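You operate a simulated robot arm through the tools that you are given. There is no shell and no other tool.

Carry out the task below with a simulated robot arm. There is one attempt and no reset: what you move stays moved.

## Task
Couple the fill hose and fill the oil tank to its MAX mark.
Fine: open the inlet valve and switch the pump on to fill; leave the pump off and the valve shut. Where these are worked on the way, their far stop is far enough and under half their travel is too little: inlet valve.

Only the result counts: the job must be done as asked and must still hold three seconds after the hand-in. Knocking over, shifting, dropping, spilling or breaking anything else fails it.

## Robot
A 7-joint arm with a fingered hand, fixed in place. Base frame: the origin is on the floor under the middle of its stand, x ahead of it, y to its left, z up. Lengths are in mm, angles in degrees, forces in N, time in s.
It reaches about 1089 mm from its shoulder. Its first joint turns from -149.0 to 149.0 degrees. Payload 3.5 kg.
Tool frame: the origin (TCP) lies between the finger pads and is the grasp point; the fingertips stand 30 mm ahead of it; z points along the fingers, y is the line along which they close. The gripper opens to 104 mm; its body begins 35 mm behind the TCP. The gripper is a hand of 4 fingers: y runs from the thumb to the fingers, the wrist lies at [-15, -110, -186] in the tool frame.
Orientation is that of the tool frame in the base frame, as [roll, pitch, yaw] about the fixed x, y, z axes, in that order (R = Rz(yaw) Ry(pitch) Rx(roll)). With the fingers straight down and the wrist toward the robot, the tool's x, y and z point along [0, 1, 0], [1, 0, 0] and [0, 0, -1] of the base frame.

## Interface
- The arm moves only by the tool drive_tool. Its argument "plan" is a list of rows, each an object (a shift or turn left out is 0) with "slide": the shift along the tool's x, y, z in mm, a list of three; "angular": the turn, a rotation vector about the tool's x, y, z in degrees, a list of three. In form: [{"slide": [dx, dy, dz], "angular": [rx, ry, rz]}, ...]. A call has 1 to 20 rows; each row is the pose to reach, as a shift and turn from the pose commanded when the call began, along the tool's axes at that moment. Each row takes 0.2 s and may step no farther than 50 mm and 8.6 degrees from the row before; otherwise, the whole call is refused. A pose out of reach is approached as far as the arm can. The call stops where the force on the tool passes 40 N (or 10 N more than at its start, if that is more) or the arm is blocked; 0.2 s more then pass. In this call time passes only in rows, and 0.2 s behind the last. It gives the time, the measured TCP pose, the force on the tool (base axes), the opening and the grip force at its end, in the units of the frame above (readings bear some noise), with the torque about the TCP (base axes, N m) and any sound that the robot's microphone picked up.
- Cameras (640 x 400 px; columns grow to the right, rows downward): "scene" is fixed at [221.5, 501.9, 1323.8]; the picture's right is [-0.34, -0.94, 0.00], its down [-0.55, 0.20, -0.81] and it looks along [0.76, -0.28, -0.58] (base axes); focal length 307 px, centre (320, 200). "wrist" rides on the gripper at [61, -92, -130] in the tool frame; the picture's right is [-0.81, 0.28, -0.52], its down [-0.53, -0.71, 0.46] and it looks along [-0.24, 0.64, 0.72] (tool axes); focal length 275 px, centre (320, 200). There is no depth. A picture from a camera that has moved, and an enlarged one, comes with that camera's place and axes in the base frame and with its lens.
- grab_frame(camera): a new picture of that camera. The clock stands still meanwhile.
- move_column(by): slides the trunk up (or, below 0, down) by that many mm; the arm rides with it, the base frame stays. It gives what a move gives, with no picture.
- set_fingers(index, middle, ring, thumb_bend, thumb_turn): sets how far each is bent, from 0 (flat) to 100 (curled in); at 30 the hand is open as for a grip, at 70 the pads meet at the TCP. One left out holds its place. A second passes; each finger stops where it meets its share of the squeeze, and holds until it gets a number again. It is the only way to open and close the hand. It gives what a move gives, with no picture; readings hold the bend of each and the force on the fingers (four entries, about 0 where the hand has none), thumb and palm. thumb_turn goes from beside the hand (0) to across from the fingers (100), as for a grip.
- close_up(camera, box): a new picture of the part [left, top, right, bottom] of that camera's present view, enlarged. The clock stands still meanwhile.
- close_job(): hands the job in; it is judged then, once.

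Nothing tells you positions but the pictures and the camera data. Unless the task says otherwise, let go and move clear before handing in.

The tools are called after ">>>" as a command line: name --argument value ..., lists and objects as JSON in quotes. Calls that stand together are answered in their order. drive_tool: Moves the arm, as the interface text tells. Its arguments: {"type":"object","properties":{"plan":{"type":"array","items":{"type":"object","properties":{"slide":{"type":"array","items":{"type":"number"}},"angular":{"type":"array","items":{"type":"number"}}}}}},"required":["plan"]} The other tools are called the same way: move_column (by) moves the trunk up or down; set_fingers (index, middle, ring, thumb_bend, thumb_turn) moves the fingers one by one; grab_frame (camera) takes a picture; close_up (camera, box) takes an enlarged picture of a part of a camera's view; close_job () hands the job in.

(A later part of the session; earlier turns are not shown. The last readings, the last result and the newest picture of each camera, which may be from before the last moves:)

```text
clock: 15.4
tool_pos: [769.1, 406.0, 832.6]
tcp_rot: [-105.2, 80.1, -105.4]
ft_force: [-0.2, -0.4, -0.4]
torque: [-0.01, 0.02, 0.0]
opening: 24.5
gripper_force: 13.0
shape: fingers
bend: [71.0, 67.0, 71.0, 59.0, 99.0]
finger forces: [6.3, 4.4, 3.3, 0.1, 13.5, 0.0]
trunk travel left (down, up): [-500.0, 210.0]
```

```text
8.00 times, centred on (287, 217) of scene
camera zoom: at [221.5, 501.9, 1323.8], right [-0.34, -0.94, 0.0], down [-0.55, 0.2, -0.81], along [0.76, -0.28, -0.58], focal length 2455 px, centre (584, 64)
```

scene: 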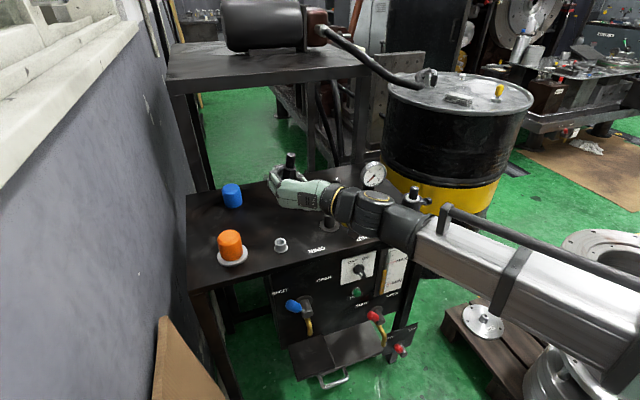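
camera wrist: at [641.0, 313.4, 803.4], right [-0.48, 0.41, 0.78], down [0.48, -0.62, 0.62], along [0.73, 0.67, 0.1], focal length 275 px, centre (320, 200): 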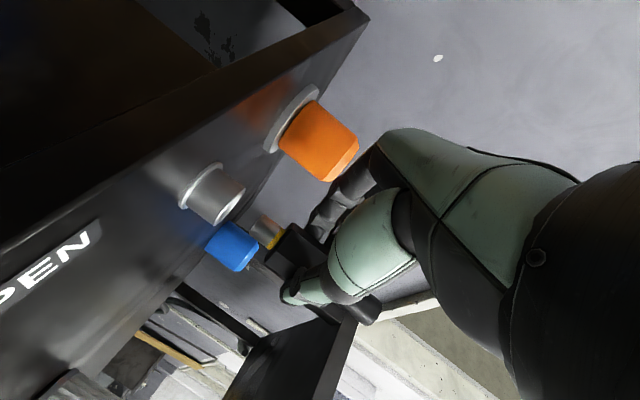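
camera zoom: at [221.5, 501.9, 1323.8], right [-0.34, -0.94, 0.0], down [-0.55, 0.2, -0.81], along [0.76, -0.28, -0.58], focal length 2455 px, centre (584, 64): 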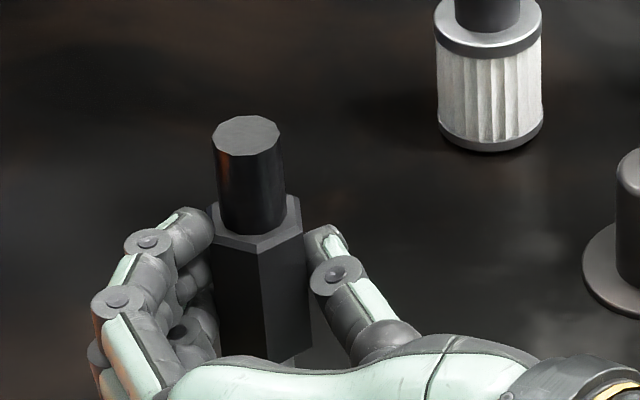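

Now the remaining offset is about (+1.5, −1.3) mm with an ~8 mm gap. I'll correct and lower a few more mm, then check again.

>>> drive_tool --plan '[{"slide": [-0.15, 1.3, -1.5]}, {"slide": [2.8, 1.8, -1.4]}, {"slide": [5.8, 2.3, -1.3]}]'

>>> close_up --camera "wrist" --box '[206, 180, 302, 240]'

>>> close_up --camera "scene" --box '[262, 192, 312, 242]'

```text
clock: 16.2
tool_pos: [769.0, 408.4, 825.0]
tcp_rot: [-104.4, 80.2, -104.6]
ft_force: [0.1, -0.1, 0.5]
torque: [0.02, 0.03, -0.03]
opening: 24.7
gripper_force: 13.7
shape: fingers
bend: [71.0, 67.0, 71.0, 59.0, 99.0]
finger forces: [6.3, 4.5, 3.2, 0.0, 13.5, 0.0]
trunk travel left (down, up): [-500.0, 210.0]
```

```text
6.67 times, centred on (254, 210) of wrist
camera zoom: at [635.5, 308.2, 786.3], right [-0.48, 0.41, 0.78], down [0.48, -0.62, 0.62], along [0.73, 0.67, 0.1], focal length 1835 px, centre (760, 133)
```

zoom: 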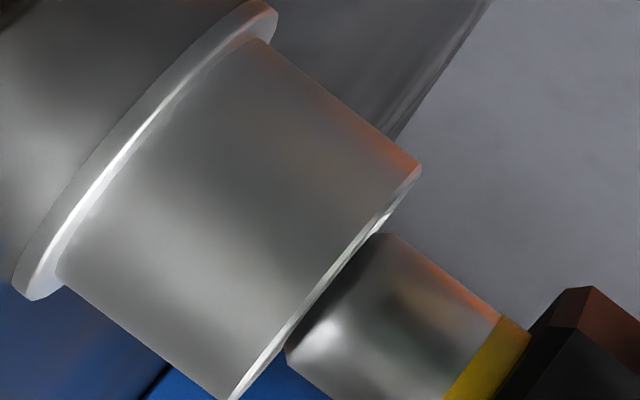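

```text
8.00 times, centred on (287, 217) of scene
camera zoom: at [221.5, 501.9, 1323.8], right [-0.34, -0.94, 0.0], down [-0.55, 0.2, -0.81], along [0.76, -0.28, -0.58], focal length 2455 px, centre (584, 64)
```

zoom: 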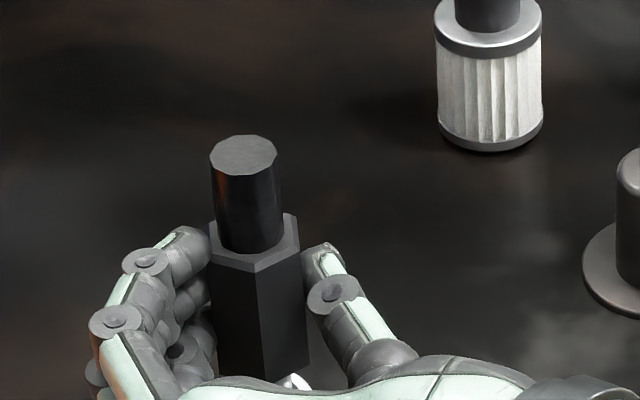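

Laterally the tip is centred over the ring in both views. I'll lower 8 mm gently and watch the force.

>>> drive_tool --plan '[{"slide": [2, 0.33, 0.1]}, {"slide": [4, 0.66, 0.2]}, {"slide": [6, 1.0, 0.26]}, {"slide": [8, 1.3, 0.35]}]'

>>> close_up --camera "wrist" --box '[206, 180, 302, 240]'

>>> close_up --camera "scene" --box '[262, 192, 312, 242]'

```text
clock: 17.2
tool_pos: [766.2, 408.5, 818.3]
tcp_rot: [-104.2, 80.2, -104.4]
ft_force: [0.0, 0.8, -0.8]
torque: [0.01, -0.03, -0.04]
opening: 24.4
gripper_force: 13.8
shape: fingers
bend: [71.0, 67.0, 71.0, 59.0, 99.0]
finger forces: [6.4, 4.5, 3.2, 0.0, 13.6, 0.1]
trunk travel left (down, up): [-500.0, 210.0]
```

```text
6.67 times, centred on (254, 210) of wrist
camera zoom: at [635.2, 308.6, 777.7], right [-0.48, 0.41, 0.78], down [0.48, -0.62, 0.62], along [0.73, 0.67, 0.1], focal length 1835 px, centre (760, 133)
```

zoom: 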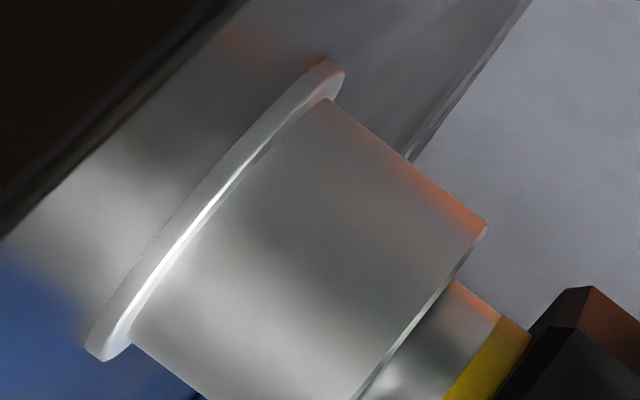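

```text
8.00 times, centred on (287, 217) of scene
camera zoom: at [221.5, 501.9, 1323.8], right [-0.34, -0.94, 0.0], down [-0.55, 0.2, -0.81], along [0.76, -0.28, -0.58], focal length 2455 px, centre (584, 64)
```

zoom: 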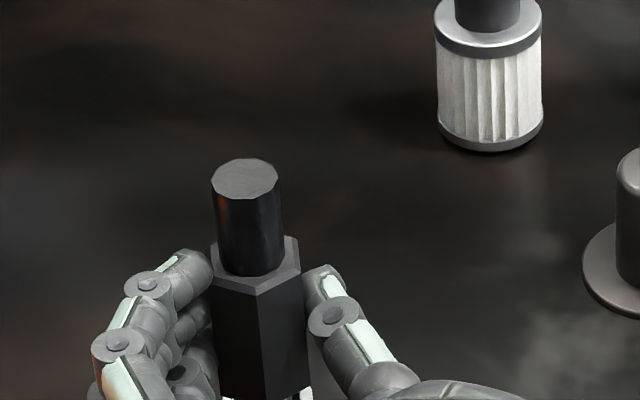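

The tip has entered the socket with no resistance. I'll keep pressing down in small steps, watching for force or a click.

>>> drive_tool --plan '[{"slide": [2, 0.33, 0.1]}, {"slide": [4, 0.66, 0.2]}, {"slide": [6, 1.0, 0.26]}, {"slide": [8, 1.3, 0.35]}]'

>>> close_up --camera "wrist" --box '[206, 180, 302, 240]'

>>> close_up --camera "scene" --box '[250, 190, 330, 260]'

```text
clock: 18.2
tool_pos: [767.1, 408.7, 809.7]
tcp_rot: [-104.3, 80.2, -104.4]
ft_force: [-0.8, 0.5, 1.3]
torque: [0.02, 0.0, -0.01]
opening: 24.5
gripper_force: 13.9
shape: fingers
bend: [71.0, 67.0, 71.0, 58.0, 99.0]
finger forces: [6.3, 4.4, 3.4, 0.0, 13.8, 0.0]
trunk travel left (down, up): [-500.0, 210.0]
```

```text
6.67 times, centred on (254, 210) of wrist
camera zoom: at [634.7, 308.0, 769.5], right [-0.48, 0.41, 0.78], down [0.48, -0.62, 0.62], along [0.73, 0.67, 0.1], focal length 1835 px, centre (760, 133)
```

zoom: 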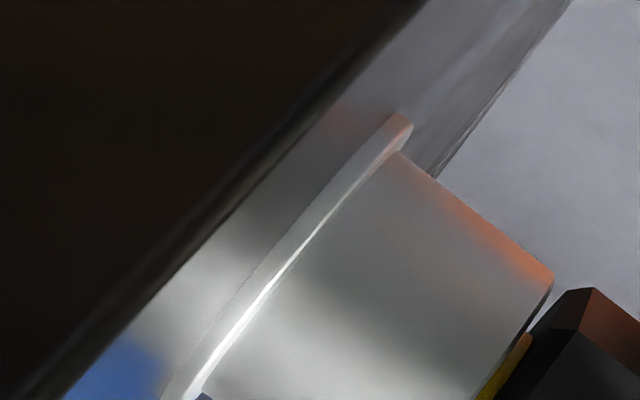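

```text
5.71 times, centred on (290, 225) of scene
camera zoom: at [221.5, 501.9, 1323.8], right [-0.34, -0.94, 0.0], down [-0.55, 0.2, -0.81], along [0.76, -0.28, -0.58], focal length 1754 px, centre (491, 57)
```

zoom: 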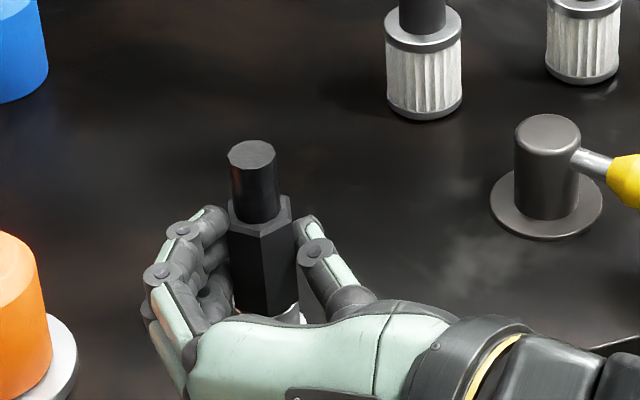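

Nearly seated; only the yellow band shows at the mouth. I'll press on in 1.5 mm steps.

>>> drive_tool --plan '[{"slide": [1.5, 0.25, 0.07]}, {"slide": [3, 0.5, 0.13]}, {"slide": [4.5, 0.75, 0.2]}, {"slide": [6, 1.0, 0.26]}]'

>>> close_up --camera "wrist" --box '[222, 190, 318, 250]'

>>> close_up --camera "scene" --box '[250, 190, 330, 260]'

```text
clock: 19.2
tool_pos: [768.7, 407.8, 805.8]
tcp_rot: [-104.6, 80.3, -104.8]
ft_force: [8.1, 0.7, 18.3]
torque: [-0.01, -0.33, 0.08]
opening: 25.0
gripper_force: 15.4
shape: fingers
bend: [71.0, 67.0, 71.0, 58.0, 100.0]
finger forces: [7.4, 5.2, 3.8, 0.0, 13.7, 0.1]
trunk travel left (down, up): [-500.0, 210.0]
```

```text
6.67 times, centred on (270, 220) of wrist
camera zoom: at [635.2, 308.2, 765.1], right [-0.48, 0.41, 0.77], down [0.48, -0.62, 0.62], along [0.73, 0.67, 0.11], focal length 1835 px, centre (653, 67)
```

zoom: 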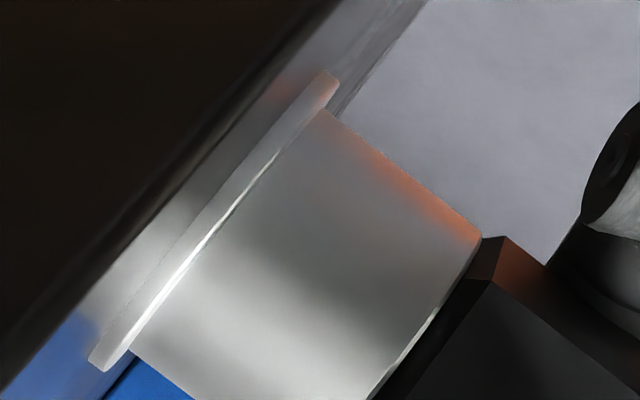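

```text
5.71 times, centred on (290, 225) of scene
camera zoom: at [221.5, 501.9, 1323.8], right [-0.34, -0.94, 0.0], down [-0.55, 0.2, -0.81], along [0.76, -0.28, -0.58], focal length 1754 px, centre (491, 57)
```

zoom: 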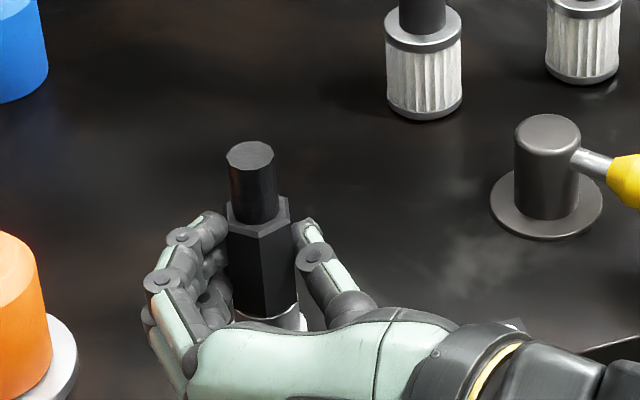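

The hex is now flush on the ring with ~18 N reaction. I'll press slightly more in case there is a latch, then check.

>>> drive_tool --plan '[{"slide": [1, 0.17, 0.04]}, {"slide": [2, 0.33, 0.09]}]'

>>> close_up --camera "wrist" --box '[222, 190, 318, 250]'

>>> close_up --camera "scene" --box '[250, 190, 330, 260]'

```text
clock: 19.8
tool_pos: [767.6, 407.4, 804.7]
tcp_rot: [-104.3, 80.3, -104.3]
ft_force: [9.9, 3.7, 22.8]
torque: [0.03, -0.44, 0.14]
opening: 25.3
gripper_force: 15.6
shape: fingers
bend: [71.0, 67.0, 71.0, 58.0, 100.0]
finger forces: [8.8, 5.8, 4.1, 0.1, 13.2, 0.1]
trunk travel left (down, up): [-500.0, 210.0]
```

```text
6.67 times, centred on (270, 220) of wrist
camera zoom: at [635.0, 308.0, 762.7], right [-0.48, 0.41, 0.78], down [0.48, -0.62, 0.62], along [0.73, 0.67, 0.11], focal length 1835 px, centre (653, 67)
```

zoom: 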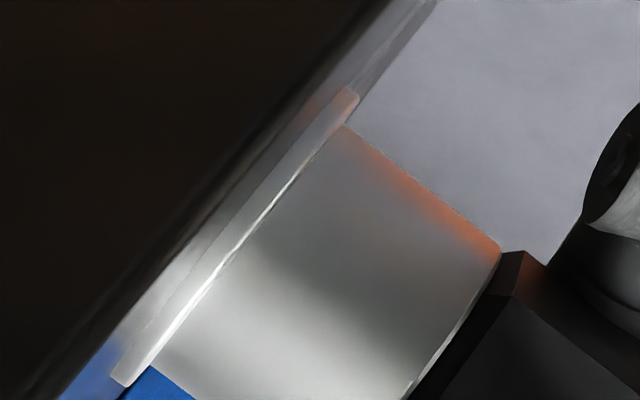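

```text
5.71 times, centred on (290, 225) of scene
camera zoom: at [221.5, 501.9, 1323.8], right [-0.34, -0.94, 0.0], down [-0.55, 0.2, -0.81], along [0.76, -0.28, -0.58], focal length 1754 px, centre (491, 57)
```

zoom: 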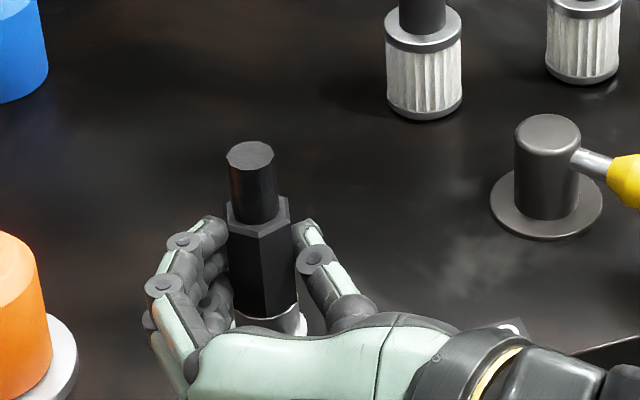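

The coupling is flush and the hand merely slides on it now. I'll test by lifting a few mm with the grip still on, to see whether it is retained.

>>> drive_tool --plan '[{"slide": [-2, -0.33, -0.09]}, {"slide": [-4, -0.66, -0.17]}, {"slide": [-6, -1, -0.26]}]'

>>> close_up --camera "wrist" --box '[222, 190, 318, 250]'

>>> close_up --camera "scene" --box '[250, 190, 330, 260]'

```text
clock: 20.6
tool_pos: [767.4, 408.3, 805.5]
tcp_rot: [-105.4, 80.0, -105.7]
ft_force: [6.3, 3.1, -1.7]
torque: [-0.04, 0.04, 0.11]
opening: 25.4
gripper_force: 14.0
shape: fingers
bend: [71.0, 67.0, 71.0, 58.0, 100.0]
finger forces: [7.4, 4.9, 3.3, 0.0, 11.7, 0.1]
trunk travel left (down, up): [-500.0, 210.0]
```

```text
6.67 times, centred on (270, 220) of wrist
camera zoom: at [634.8, 308.2, 766.3], right [-0.48, 0.41, 0.78], down [0.48, -0.62, 0.62], along [0.74, 0.67, 0.1], focal length 1835 px, centre (653, 67)
```

zoom: 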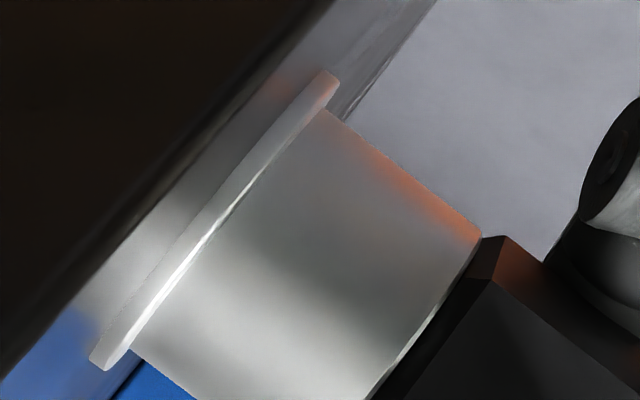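

```text
5.71 times, centred on (290, 225) of scene
camera zoom: at [221.5, 501.9, 1323.8], right [-0.34, -0.94, 0.0], down [-0.55, 0.2, -0.81], along [0.76, -0.28, -0.58], focal length 1754 px, centre (491, 57)
```

zoom: 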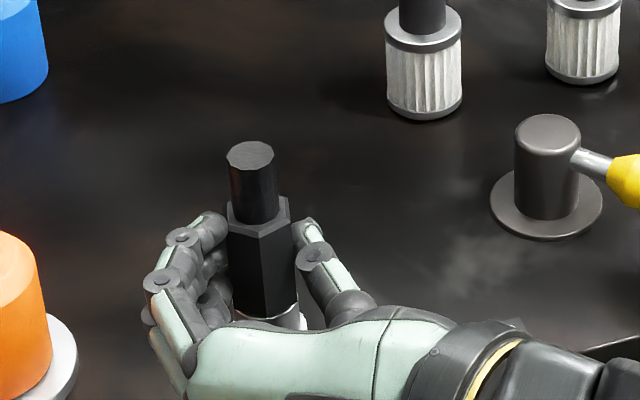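

>>> drive_tool --plan '[{"slide": [-1.5, -0.25, -0.07]}, {"slide": [-3, -0.5, -0.13]}]'

>>> close_up --camera "wrist" --box '[222, 190, 318, 250]'

```text
clock: 21.2
tool_pos: [766.7, 408.2, 812.7]
tcp_rot: [-104.4, 80.3, -104.4]
ft_force: [0.0, 0.6, -0.3]
torque: [-0.02, 0.03, 0.01]
opening: 25.1
gripper_force: 14.0
shape: fingers
bend: [71.0, 67.0, 71.0, 59.0, 99.0]
finger forces: [7.1, 4.2, 2.5, 0.0, 13.9, 0.0]
trunk travel left (down, up): [-500.0, 210.0]
```

```text
6.67 times, centred on (270, 220) of wrist
camera zoom: at [634.7, 308.2, 772.2], right [-0.48, 0.41, 0.77], down [0.48, -0.62, 0.62], along [0.73, 0.67, 0.1], focal length 1835 px, centre (653, 67)
```

zoom: 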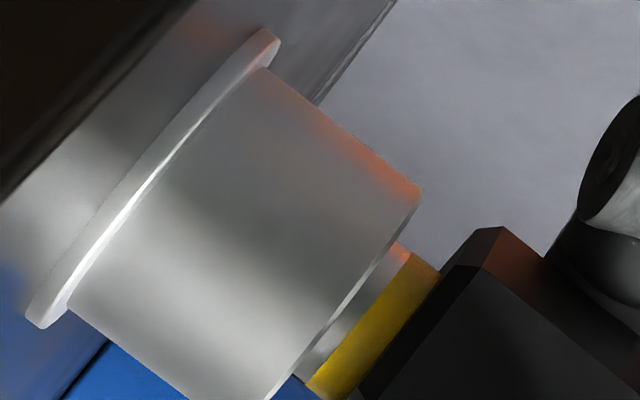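

It came out a few mm under a light pull, so it is held only by seating or a soft detent. I'll press it back fully home and then release while it is seated.

>>> drive_tool --plan '[{"slide": [2, 0.33, 0.09]}, {"slide": [4, 0.66, 0.18]}, {"slide": [6, 1.0, 0.26]}, {"slide": [8, 1.3, 0.35]}, {"slide": [9.5, 1.6, 0.4]}]'

>>> close_up --camera "wrist" --box '[222, 190, 318, 250]'

>>> close_up --camera "scene" --box '[250, 190, 330, 260]'

```text
clock: 22.4
tool_pos: [767.3, 408.5, 804.3]
tcp_rot: [-103.3, 80.3, -103.3]
ft_force: [10.0, 2.6, 19.8]
torque: [0.06, -0.36, 0.12]
opening: 25.6
gripper_force: 15.0
shape: fingers
bend: [71.0, 67.0, 71.0, 58.0, 100.0]
finger forces: [8.0, 5.5, 3.7, 0.0, 13.3, 0.1]
trunk travel left (down, up): [-500.0, 210.0]
```

```text
6.67 times, centred on (270, 220) of wrist
camera zoom: at [635.1, 308.1, 763.0], right [-0.48, 0.41, 0.77], down [0.48, -0.62, 0.62], along [0.73, 0.67, 0.11], focal length 1835 px, centre (653, 67)
```

zoom: 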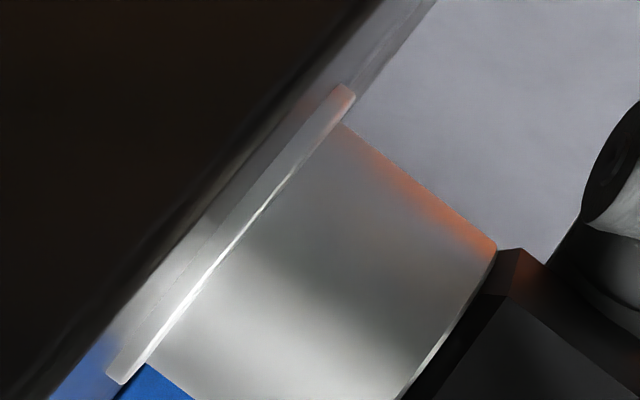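

```text
5.71 times, centred on (290, 225) of scene
camera zoom: at [221.5, 501.9, 1323.8], right [-0.34, -0.94, 0.0], down [-0.55, 0.2, -0.81], along [0.76, -0.28, -0.58], focal length 1754 px, centre (491, 57)
```

zoom: 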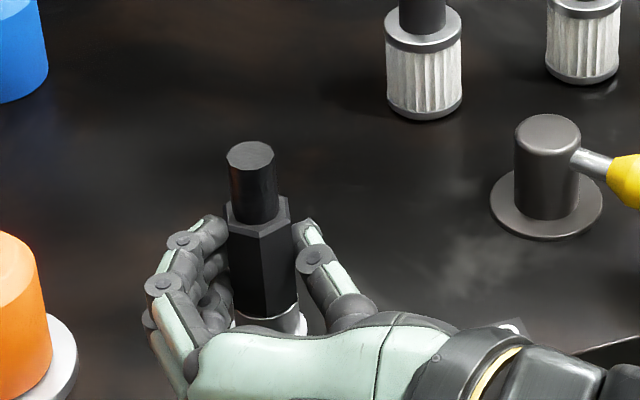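

Seated again with the yellow band hidden. I'll open the fingers now to release it.

>>> set_fingers --index 45 --middle 45 --ring 45 --thumb_bend 45

>>> close_up --camera "wrist" --box '[190, 170, 350, 270]'

>>> close_up --camera "scene" --box '[250, 190, 330, 260]'

```text
clock: 23.4
tool_pos: [767.5, 408.6, 800.4]
tcp_rot: [-104.6, 80.2, -104.8]
ft_force: [-0.1, 0.7, 0.9]
torque: [-0.01, 0.0, 0.01]
opening: 64.2
gripper_force: 0.1
shape: fingers
bend: [45.0, 45.0, 45.0, 45.0, 99.0]
finger forces: [0.0, 0.0, 0.0, 0.0, 0.1, 0.0]
trunk travel left (down, up): [-500.0, 210.0]
```

```text
4.00 times, centred on (270, 220) of wrist
camera zoom: at [634.9, 308.3, 761.2], right [-0.48, 0.41, 0.78], down [0.48, -0.62, 0.62], along [0.73, 0.67, 0.1], focal length 1101 px, centre (520, 120)
```

zoom: 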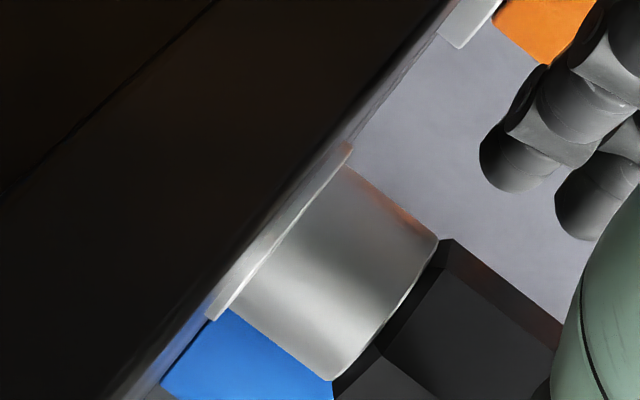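

```text
5.71 times, centred on (290, 225) of scene
camera zoom: at [221.5, 501.9, 1323.8], right [-0.34, -0.94, 0.0], down [-0.55, 0.2, -0.81], along [0.76, -0.28, -0.58], focal length 1754 px, centre (491, 57)
```

zoom: 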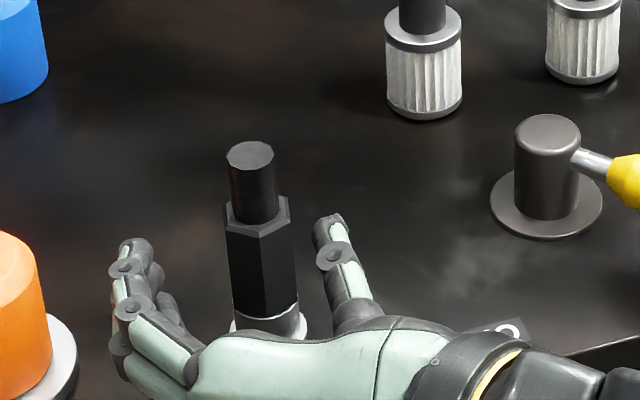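

The coupling stands seated and released. I'll withdraw the hand straight back away from the bench.

>>> drive_tool --plan '[{"slide": [0, 0, -15]}, {"slide": [0, 0, -40]}, {"slide": [0, 0, -80]}, {"slide": [0, 0, -120]}, {"slide": [-30, 0, -150]}, {"slide": [-70, -30, -170]}]'

>>> grab_frame --camera "wrist"

>>> close_up --camera "scene" --box '[240, 190, 400, 290]'

```text
refused: row 6 steps farther than a row can; nothing moved
```

```text
taken
camera wrist: at [634.9, 308.3, 761.2], right [-0.48, 0.41, 0.78], down [0.48, -0.62, 0.62], along [0.73, 0.67, 0.1], focal length 275 px, centre (320, 200)
```

wrist: 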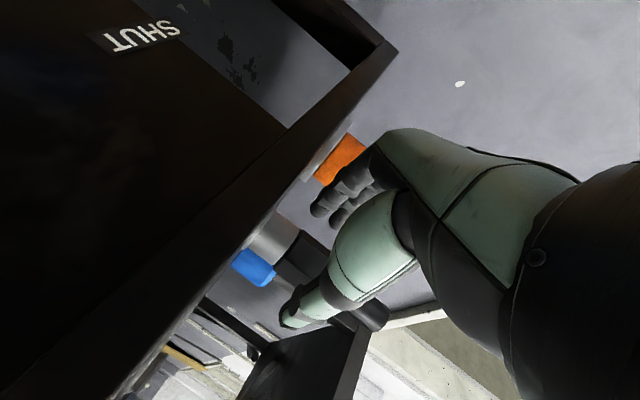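

```text
4.00 times, centred on (320, 240) of scene
camera zoom: at [221.5, 501.9, 1323.8], right [-0.34, -0.94, 0.0], down [-0.55, 0.2, -0.81], along [0.76, -0.28, -0.58], focal length 1228 px, centre (320, 40)
```

zoom: 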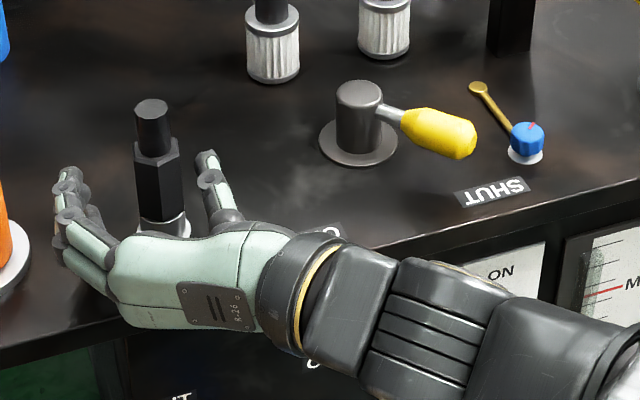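

One row was too long; nothing moved. I repeat the retreat with smaller rows.

>>> drive_tool --plan '[{"slide": [0, 0, -15]}, {"slide": [0, 0, -40]}, {"slide": [0, 0, -80]}, {"slide": [0, 0, -120]}, {"slide": [-25, 0, -150]}, {"slide": [-55, -20, -170]}, {"slide": [-90, -40, -180]}]'

>>> grab_frame --camera "wrist"

>>> close_up --camera "scene" --box '[240, 190, 400, 290]'

```text
clock: 25.0
tool_pos: [590.0, 384.2, 904.9]
tcp_rot: [-104.6, 80.1, -104.7]
ft_force: [0.6, -0.1, 0.1]
torque: [0.02, 0.0, 0.03]
opening: 64.6
gripper_force: 0.0
shape: fingers
bend: [45.0, 45.0, 45.0, 45.0, 99.0]
finger forces: [0.0, 0.0, 0.0, 0.1, 0.1, 0.0]
trunk travel left (down, up): [-500.0, 210.0]
```

```text
taken
camera wrist: at [457.7, 284.1, 865.3], right [-0.48, 0.41, 0.78], down [0.48, -0.62, 0.62], along [0.73, 0.67, 0.1], focal length 275 px, centre (320, 200)
```

wrist: 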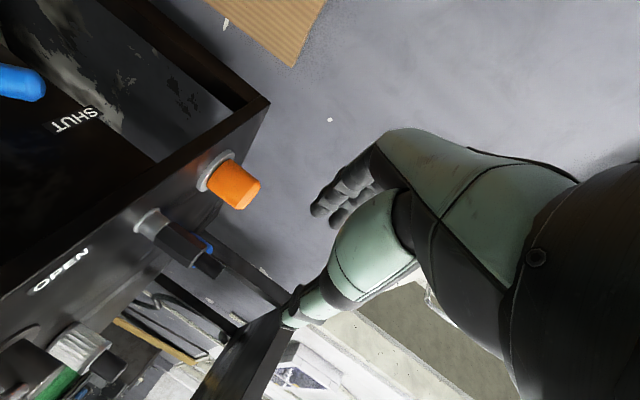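

```text
4.00 times, centred on (320, 240) of scene
camera zoom: at [221.5, 501.9, 1323.8], right [-0.34, -0.94, 0.0], down [-0.55, 0.2, -0.81], along [0.76, -0.28, -0.58], focal length 1228 px, centre (320, 40)
```

zoom: 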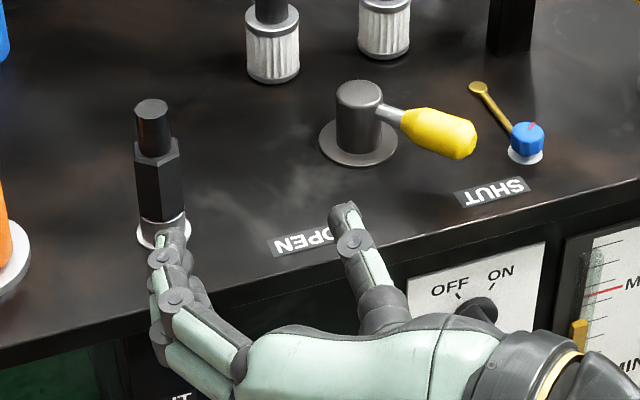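

The coupling stands seated. Next is the inlet valve: I'll level the hand, move in front of the yellow handle, and use the thumb as a pusher with the other fingers curled.

>>> drive_tool --plan '[{"slide": [5.6, -35.5, 8.2], "angular": [0, -1.25, 4.75]}, {"slide": [11.2, -71, 16.4], "angular": [0, -2.5, 9.5]}, {"slide": [16.8, -106.5, 24.6], "angular": [0, -2.5, 9.5]}, {"slide": [22.4, -142, 32.8], "angular": [0, -2.5, 9.5]}, {"slide": [28, -177.5, 41], "angular": [0, -2.5, 9.5]}]'

>>> set_fingers --index 95 --middle 95 --ring 95 --thumb_bend 40

>>> grab_frame --camera "wrist"

>>> grab_frame --camera "scene"

```text
clock: 26.2
tool_pos: [630.1, 205.0, 905.9]
tcp_rot: [38.6, 89.9, 38.5]
ft_force: [-0.9, 0.5, -0.7]
torque: [-0.03, 0.02, 0.01]
opening: 64.6
gripper_force: 0.0
shape: fingers
bend: [45.0, 45.0, 45.0, 45.0, 99.0]
finger forces: [0.0, 0.1, 0.0, 0.0, 0.0, 0.0]
out of reach, approached as far as the arm can: row 1
trunk travel left (down, up): [-500.0, 210.0]
```

```text
clock: 27.2
tool_pos: [630.6, 205.7, 906.2]
tcp_rot: [77.7, 89.9, 77.5]
ft_force: [-1.4, -0.3, -0.2]
torque: [-0.02, -0.01, 0.0]
opening: 49.5
gripper_force: 0.1
shape: fingers
bend: [95.0, 95.0, 95.0, 40.0, 99.0]
finger forces: [0.0, 0.0, 0.0, 0.1, 0.0, 0.0]
trunk travel left (down, up): [-500.0, 210.0]
```

```text
taken
camera wrist: at [500.0, 113.5, 843.8], right [-0.52, 0.28, 0.81], down [0.45, -0.71, 0.53], along [0.73, 0.64, 0.24], focal length 275 px, centre (320, 200)
```

wrist: 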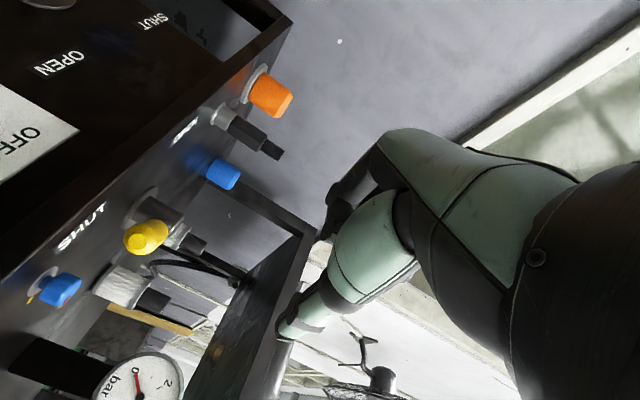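

```text
taken
```

scene: 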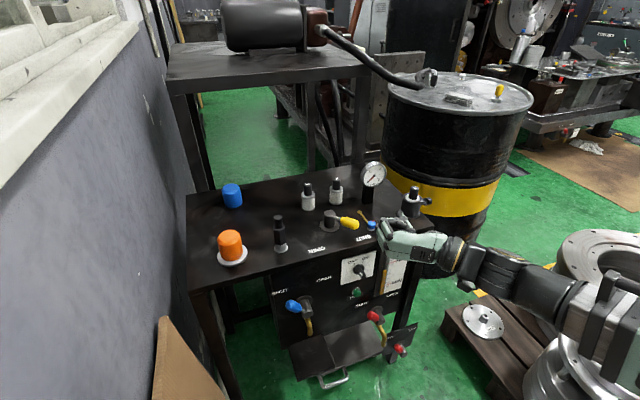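

The handle tip reads about (757, 198, 798). The thumb tip sits at tool (0, −51, 27). I'll lower in front of the bench and advance so the thumb is on the −y side of the handle.

>>> drive_tool --plan '[{"slide": [40, 8, 0]}, {"slide": [80, 16, 0]}, {"slide": [105, 17, 0]}, {"slide": [105, 17, 35]}, {"slide": [105, 17, 60]}]'

>>> grab_frame --camera "wrist"

>>> close_up --camera "scene" --box '[300, 180, 460, 280]'

```text
clock: 28.4
tool_pos: [693.5, 220.4, 799.2]
tcp_rot: [134.3, 89.9, 134.2]
ft_force: [-0.3, -0.3, 0.4]
torque: [-0.02, 0.01, -0.02]
opening: 49.5
gripper_force: 0.0
shape: fingers
bend: [95.0, 95.0, 95.0, 40.0, 99.0]
finger forces: [0.0, 0.0, 0.1, 0.0, 0.0, 0.0]
trunk travel left (down, up): [-500.0, 210.0]
```

```text
taken
camera wrist: at [562.5, 128.9, 737.9], right [-0.52, 0.28, 0.81], down [0.45, -0.71, 0.53], along [0.73, 0.64, 0.24], focal length 275 px, centre (320, 200)
```

wrist: 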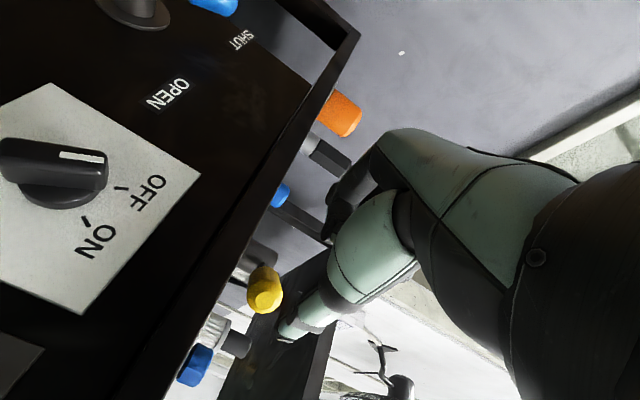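

```text
4.00 times, centred on (380, 230) of scene
camera zoom: at [221.5, 501.9, 1323.8], right [-0.34, -0.94, 0.0], down [-0.55, 0.2, -0.81], along [0.76, -0.28, -0.58], focal length 1228 px, centre (80, 80)
```

zoom: 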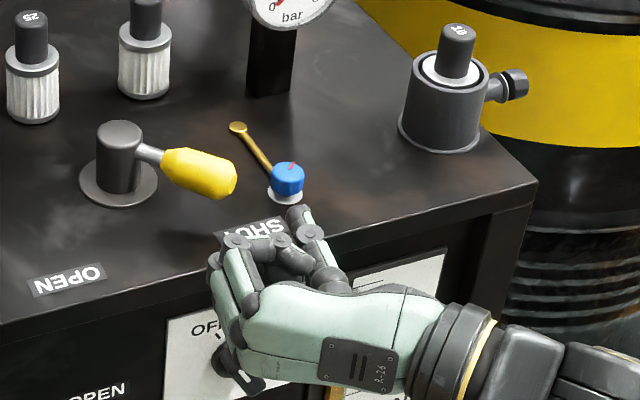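

>>> close_up --camera "wrist" --box '[180, 230, 340, 350]'

>>> close_up --camera "scene" --box '[320, 200, 400, 260]'

>>> close_up --camera "wrist" --box '[0, 80, 220, 320]'

```text
3.33 times, centred on (260, 290) of wrist
camera zoom: at [562.5, 128.9, 737.9], right [-0.52, 0.28, 0.81], down [0.45, -0.71, 0.53], along [0.73, 0.64, 0.24], focal length 918 px, centre (520, -100)
```

zoom: 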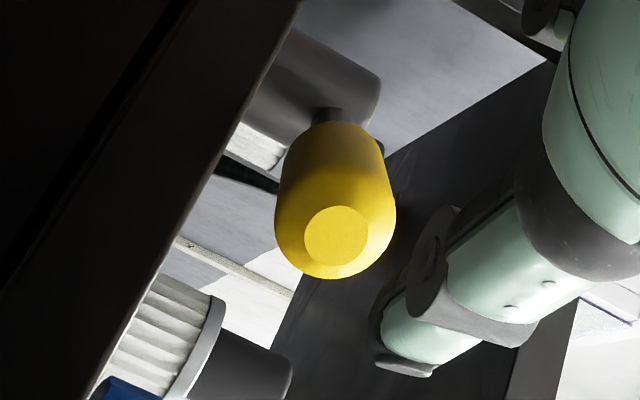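

```text
6.67 times, centred on (360, 230) of scene
camera zoom: at [221.5, 501.9, 1323.8], right [-0.34, -0.94, 0.0], down [-0.55, 0.2, -0.81], along [0.76, -0.28, -0.58], focal length 2046 px, centre (53, 0)
```

zoom: 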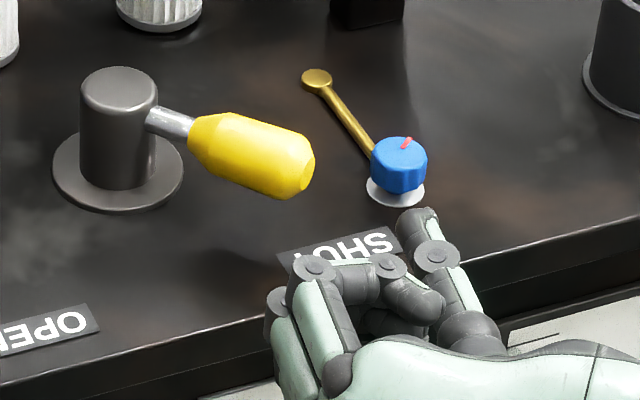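

```text
1.67 times, centred on (110, 200) of wrist
camera zoom: at [562.5, 128.9, 737.9], right [-0.52, 0.28, 0.81], down [0.45, -0.71, 0.53], along [0.73, 0.64, 0.24], focal length 459 px, centre (670, 200)
```

zoom: 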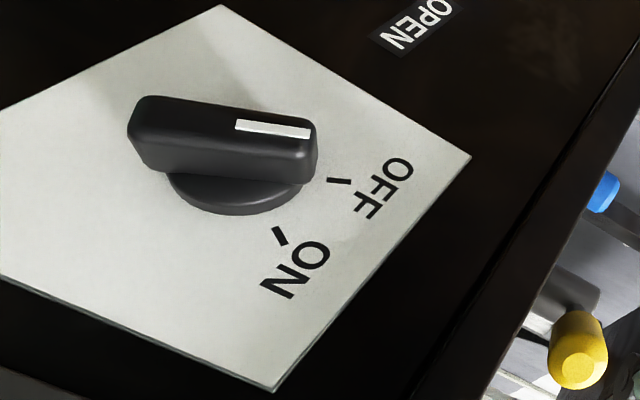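

Handle end face is at about (765, 196.5, 793.5), 40° to the −y side of the valve axis (831, 252). I'll advance so the thumb lies beside it on the −y side.

>>> drive_tool --plan '[{"slide": [1, 1.5, 25]}, {"slide": [2, 1.5, 48]}]'

>>> close_up --camera "wrist" --box '[180, 230, 340, 350]'

>>> close_up --camera "scene" --box '[320, 200, 400, 260]'

```text
clock: 29.0
tool_pos: [741.4, 222.9, 796.8]
tcp_rot: [170.1, 90.0, 169.9]
ft_force: [0.4, 0.0, 0.4]
torque: [-0.02, -0.04, 0.01]
opening: 49.4
gripper_force: 0.2
shape: fingers
bend: [95.0, 95.0, 95.0, 40.0, 99.0]
finger forces: [0.0, 0.1, 0.1, 0.1, 0.0, 0.2]
trunk travel left (down, up): [-500.0, 210.0]
```

```text
3.33 times, centred on (260, 290) of wrist
camera zoom: at [610.5, 130.0, 734.5], right [-0.52, 0.28, 0.81], down [0.45, -0.71, 0.53], along [0.73, 0.64, 0.24], focal length 918 px, centre (520, -100)
```

zoom: 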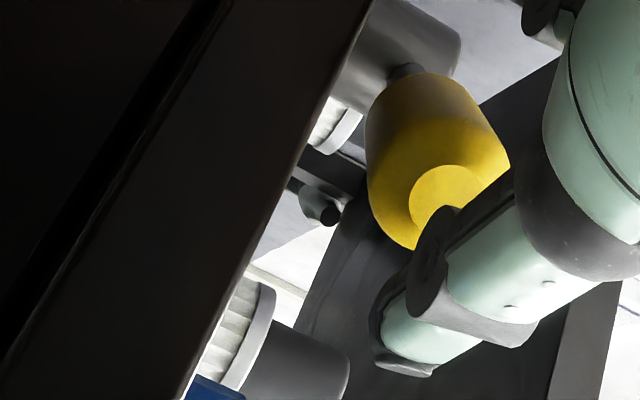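

```text
6.67 times, centred on (360, 230) of scene
camera zoom: at [221.5, 501.9, 1323.8], right [-0.34, -0.94, 0.0], down [-0.55, 0.2, -0.81], along [0.76, -0.28, -0.58], focal length 2046 px, centre (53, 0)
```

zoom: 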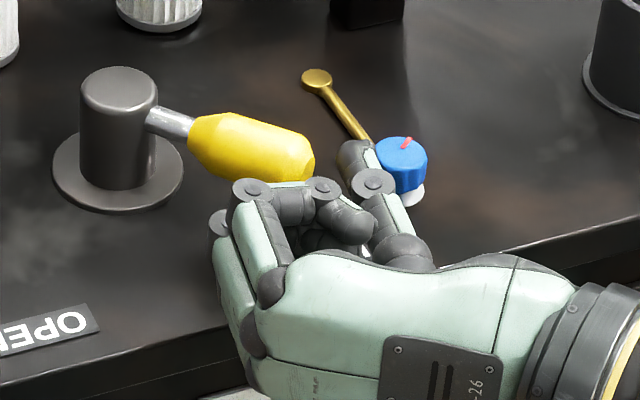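

The thumb is beside the handle with no contact. I'll start the sweep in +y following the handle's arc, first half.

>>> drive_tool --plan '[{"slide": [0, 9, 0]}, {"slide": [0, 20, -4]}, {"slide": [0, 32, -7]}, {"slide": [0, 46, -11]}, {"slide": [0, 59, -12]}]'

>>> close_up --camera "wrist" --box '[180, 230, 340, 350]'

>>> close_up --camera "scene" --box '[300, 200, 380, 260]'

```text
clock: 30.2
tool_pos: [725.7, 281.5, 798.0]
tcp_rot: [34.9, 89.9, 34.6]
ft_force: [-15.8, -5.9, -0.9]
torque: [0.06, 0.05, -1.04]
opening: 55.9
gripper_force: 8.0
shape: fingers
bend: [95.0, 95.0, 95.0, 30.0, 98.0]
finger forces: [0.0, 0.0, 0.1, 0.0, 15.5, 0.1]
trunk travel left (down, up): [-500.0, 210.0]
```

```text
3.33 times, centred on (260, 290) of wrist
camera zoom: at [596.1, 190.3, 735.8], right [-0.52, 0.28, 0.81], down [0.45, -0.71, 0.53], along [0.73, 0.64, 0.24], focal length 918 px, centre (520, -100)
```

zoom: 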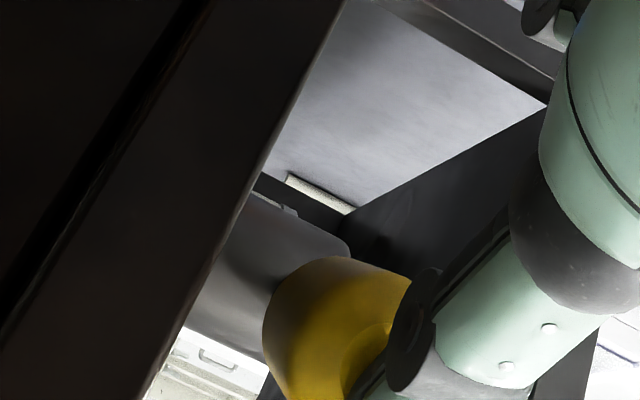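

```text
6.67 times, centred on (340, 230) of scene
camera zoom: at [221.5, 501.9, 1323.8], right [-0.34, -0.94, 0.0], down [-0.55, 0.2, -0.81], along [0.76, -0.28, -0.58], focal length 2046 px, centre (187, 0)
```

zoom: 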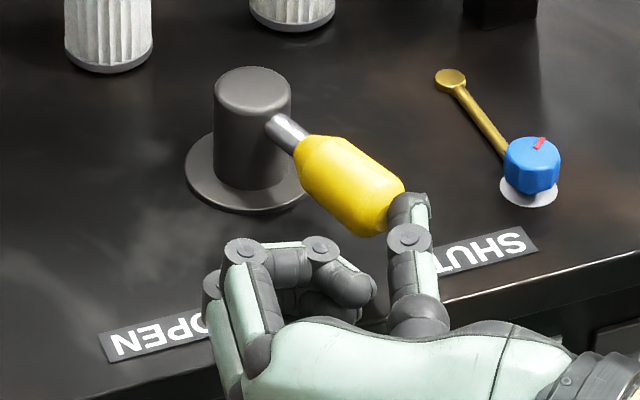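

The handle has moved roughly 23° of its travel; the thumb is being deflected. I'll uncurl the other fingers to cage the handle, then continue with deeper thumb contact.

>>> set_fingers --index 45 --middle 45 --ring 45

>>> drive_tool --plan '[{"slide": [0, 2, 7]}, {"slide": [0, 5, 13]}, {"slide": [0, 12, 13]}]'

>>> close_up --camera "wrist" --box '[180, 230, 340, 350]'

>>> close_up --camera "scene" --box '[290, 200, 370, 260]'

```text
clock: 31.2
tool_pos: [727.6, 282.5, 797.6]
tcp_rot: [12.2, 89.8, 11.9]
ft_force: [-16.3, -6.1, -1.2]
torque: [0.1, 0.07, -1.15]
opening: 87.9
gripper_force: 8.4
shape: fingers
bend: [45.0, 45.0, 45.0, 30.0, 98.0]
finger forces: [0.0, 0.0, 0.1, 0.0, 16.5, 0.1]
trunk travel left (down, up): [-500.0, 210.0]
```

```text
clock: 32.0
tool_pos: [738.6, 292.0, 798.6]
tcp_rot: [20.9, 89.8, 20.7]
ft_force: [-33.6, -14.5, -1.0]
torque: [0.09, 0.03, -2.67]
opening: 105.6
gripper_force: 16.8
shape: fingers
bend: [45.0, 45.0, 45.0, 4.0, 97.0]
finger forces: [0.0, 0.0, 0.1, 0.1, 34.2, 0.0]
trunk travel left (down, up): [-500.0, 210.0]
```

```text
3.33 times, centred on (260, 290) of wrist
camera zoom: at [609.0, 201.2, 736.3], right [-0.52, 0.28, 0.81], down [0.45, -0.72, 0.53], along [0.73, 0.64, 0.25], focal length 918 px, centre (520, -100)
```

zoom: 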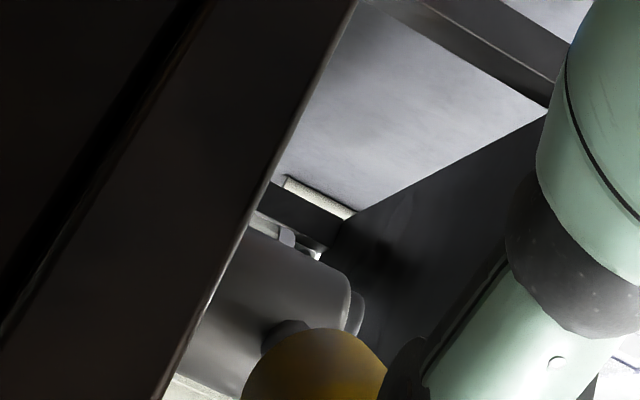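

```text
6.67 times, centred on (330, 230) of scene
camera zoom: at [221.5, 501.9, 1323.8], right [-0.34, -0.94, 0.0], down [-0.55, 0.2, -0.81], along [0.76, -0.28, -0.58], focal length 2046 px, centre (253, 0)
```

zoom: 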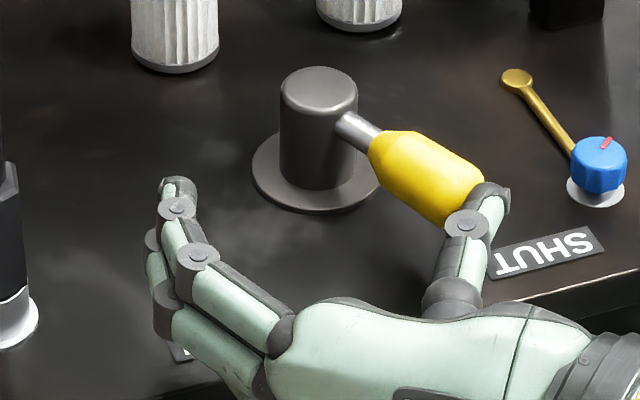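

The thumb slipped onto the handle's end face (force is axial along the handle). I'll back off, realign the hand with the handle, and grip it from both sides instead.

>>> drive_tool --plan '[{"slide": [0, -4, -10]}, {"slide": [0, -8, -35]}, {"slide": [0, -10, -60]}]'

>>> set_fingers --thumb_bend 40 --index 40 --middle 40 --ring 40

>>> close_up --camera "wrist" --box '[180, 200, 340, 320]'

>>> close_up --camera "scene" --box '[310, 200, 390, 260]'

```text
clock: 32.8
tool_pos: [681.5, 283.2, 795.5]
tcp_rot: [18.9, 89.9, 18.8]
ft_force: [-0.3, -0.3, 0.7]
torque: [-0.03, -0.02, 0.0]
opening: 71.5
gripper_force: 0.0
shape: fingers
bend: [45.0, 45.0, 45.0, 40.0, 99.0]
finger forces: [0.1, 0.0, 0.0, 0.1, 0.0, 0.0]
trunk travel left (down, up): [-500.0, 210.0]
```

```text
clock: 33.8
tool_pos: [680.6, 282.2, 797.1]
tcp_rot: [-91.2, 90.0, -91.5]
ft_force: [0.8, 0.3, 0.0]
torque: [0.01, 0.01, 0.0]
opening: 78.2
gripper_force: 0.0
shape: fingers
bend: [40.0, 40.0, 40.0, 40.0, 99.0]
finger forces: [0.1, 0.0, 0.0, 0.0, 0.0, 0.1]
trunk travel left (down, up): [-500.0, 210.0]
```

```text
3.33 times, centred on (260, 260) of wrist
camera zoom: at [550.4, 191.5, 734.2], right [-0.52, 0.28, 0.81], down [0.45, -0.71, 0.53], along [0.73, 0.64, 0.24], focal length 918 px, centre (520, 0)
```

zoom: 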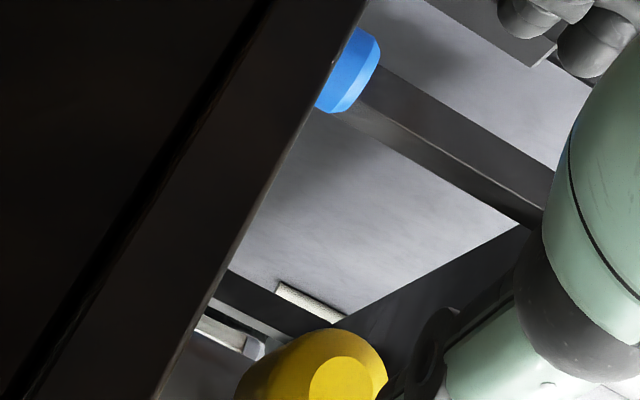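

```text
6.67 times, centred on (350, 230) of scene
camera zoom: at [221.5, 501.9, 1323.8], right [-0.34, -0.94, 0.0], down [-0.55, 0.2, -0.81], along [0.76, -0.28, -0.58], focal length 2046 px, centre (120, 0)
```

zoom: 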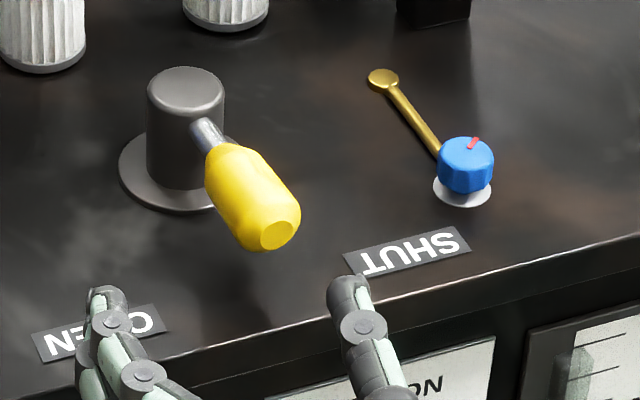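

The handle has actually swung to about φ≈−4° (pointing straight at the robot). I'll centre the open hand around it, advance, and grip it.

>>> drive_tool --plan '[{"slide": [0, -18, 0]}, {"slide": [0, -35, 0]}, {"slide": [0.5, -35, 30]}, {"slide": [1, -35, 55]}, {"slide": [1, -35, 72]}]'

>>> close_up --camera "scene" --box '[290, 200, 370, 260]'

>>> close_up --camera "wrist" --box '[200, 200, 440, 380]'

```text
clock: 35.0
tool_pos: [753.1, 250.1, 795.2]
tcp_rot: [-129.4, 89.9, -129.5]
ft_force: [0.2, -0.6, 0.3]
torque: [0.01, -0.02, -0.01]
opening: 78.0
gripper_force: 0.0
shape: fingers
bend: [40.0, 40.0, 40.0, 40.0, 99.0]
finger forces: [0.0, 0.1, 0.0, 0.0, 0.0, 0.0]
trunk travel left (down, up): [-500.0, 210.0]
```

```text
6.67 times, centred on (330, 230) of scene
camera zoom: at [221.5, 501.9, 1323.8], right [-0.34, -0.94, 0.0], down [-0.55, 0.2, -0.81], along [0.76, -0.28, -0.58], focal length 2046 px, centre (253, 0)
```

zoom: 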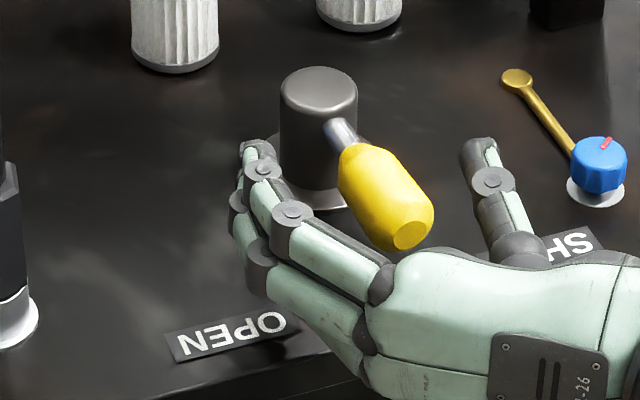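

```text
2.22 times, centred on (320, 290) of wrist
camera zoom: at [622.9, 158.5, 733.9], right [-0.52, 0.28, 0.81], down [0.45, -0.71, 0.53], along [0.73, 0.64, 0.24], focal length 612 px, centre (320, 0)
```

zoom: 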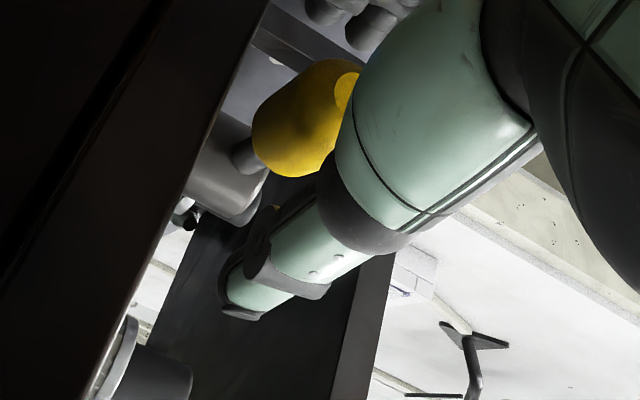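

The handle is centred between thumb and fingers. I'll close on it.

>>> set_fingers --index 72 --middle 72 --ring 72 --thumb_bend 72

>>> close_up --camera "scene" --box '[290, 200, 370, 260]'

```text
clock: 36.0
tool_pos: [753.3, 250.7, 795.5]
tcp_rot: [-37.9, 90.0, -38.1]
ft_force: [5.7, 1.2, 1.5]
torque: [0.03, -0.03, 0.06]
opening: 22.6
gripper_force: 11.6
shape: fingers
bend: [61.0, 66.0, 72.0, 62.0, 100.0]
finger forces: [7.2, 4.9, 0.1, 0.0, 11.8, 0.0]
trunk travel left (down, up): [-500.0, 210.0]
```

```text
6.67 times, centred on (330, 230) of scene
camera zoom: at [221.5, 501.9, 1323.8], right [-0.34, -0.94, 0.0], down [-0.55, 0.2, -0.81], along [0.76, -0.28, -0.58], focal length 2046 px, centre (253, 0)
```

zoom: 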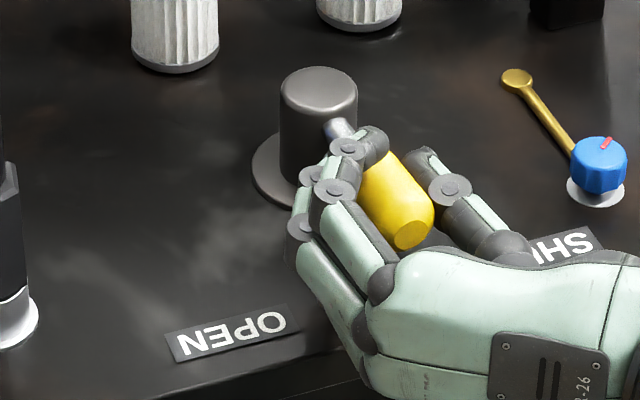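

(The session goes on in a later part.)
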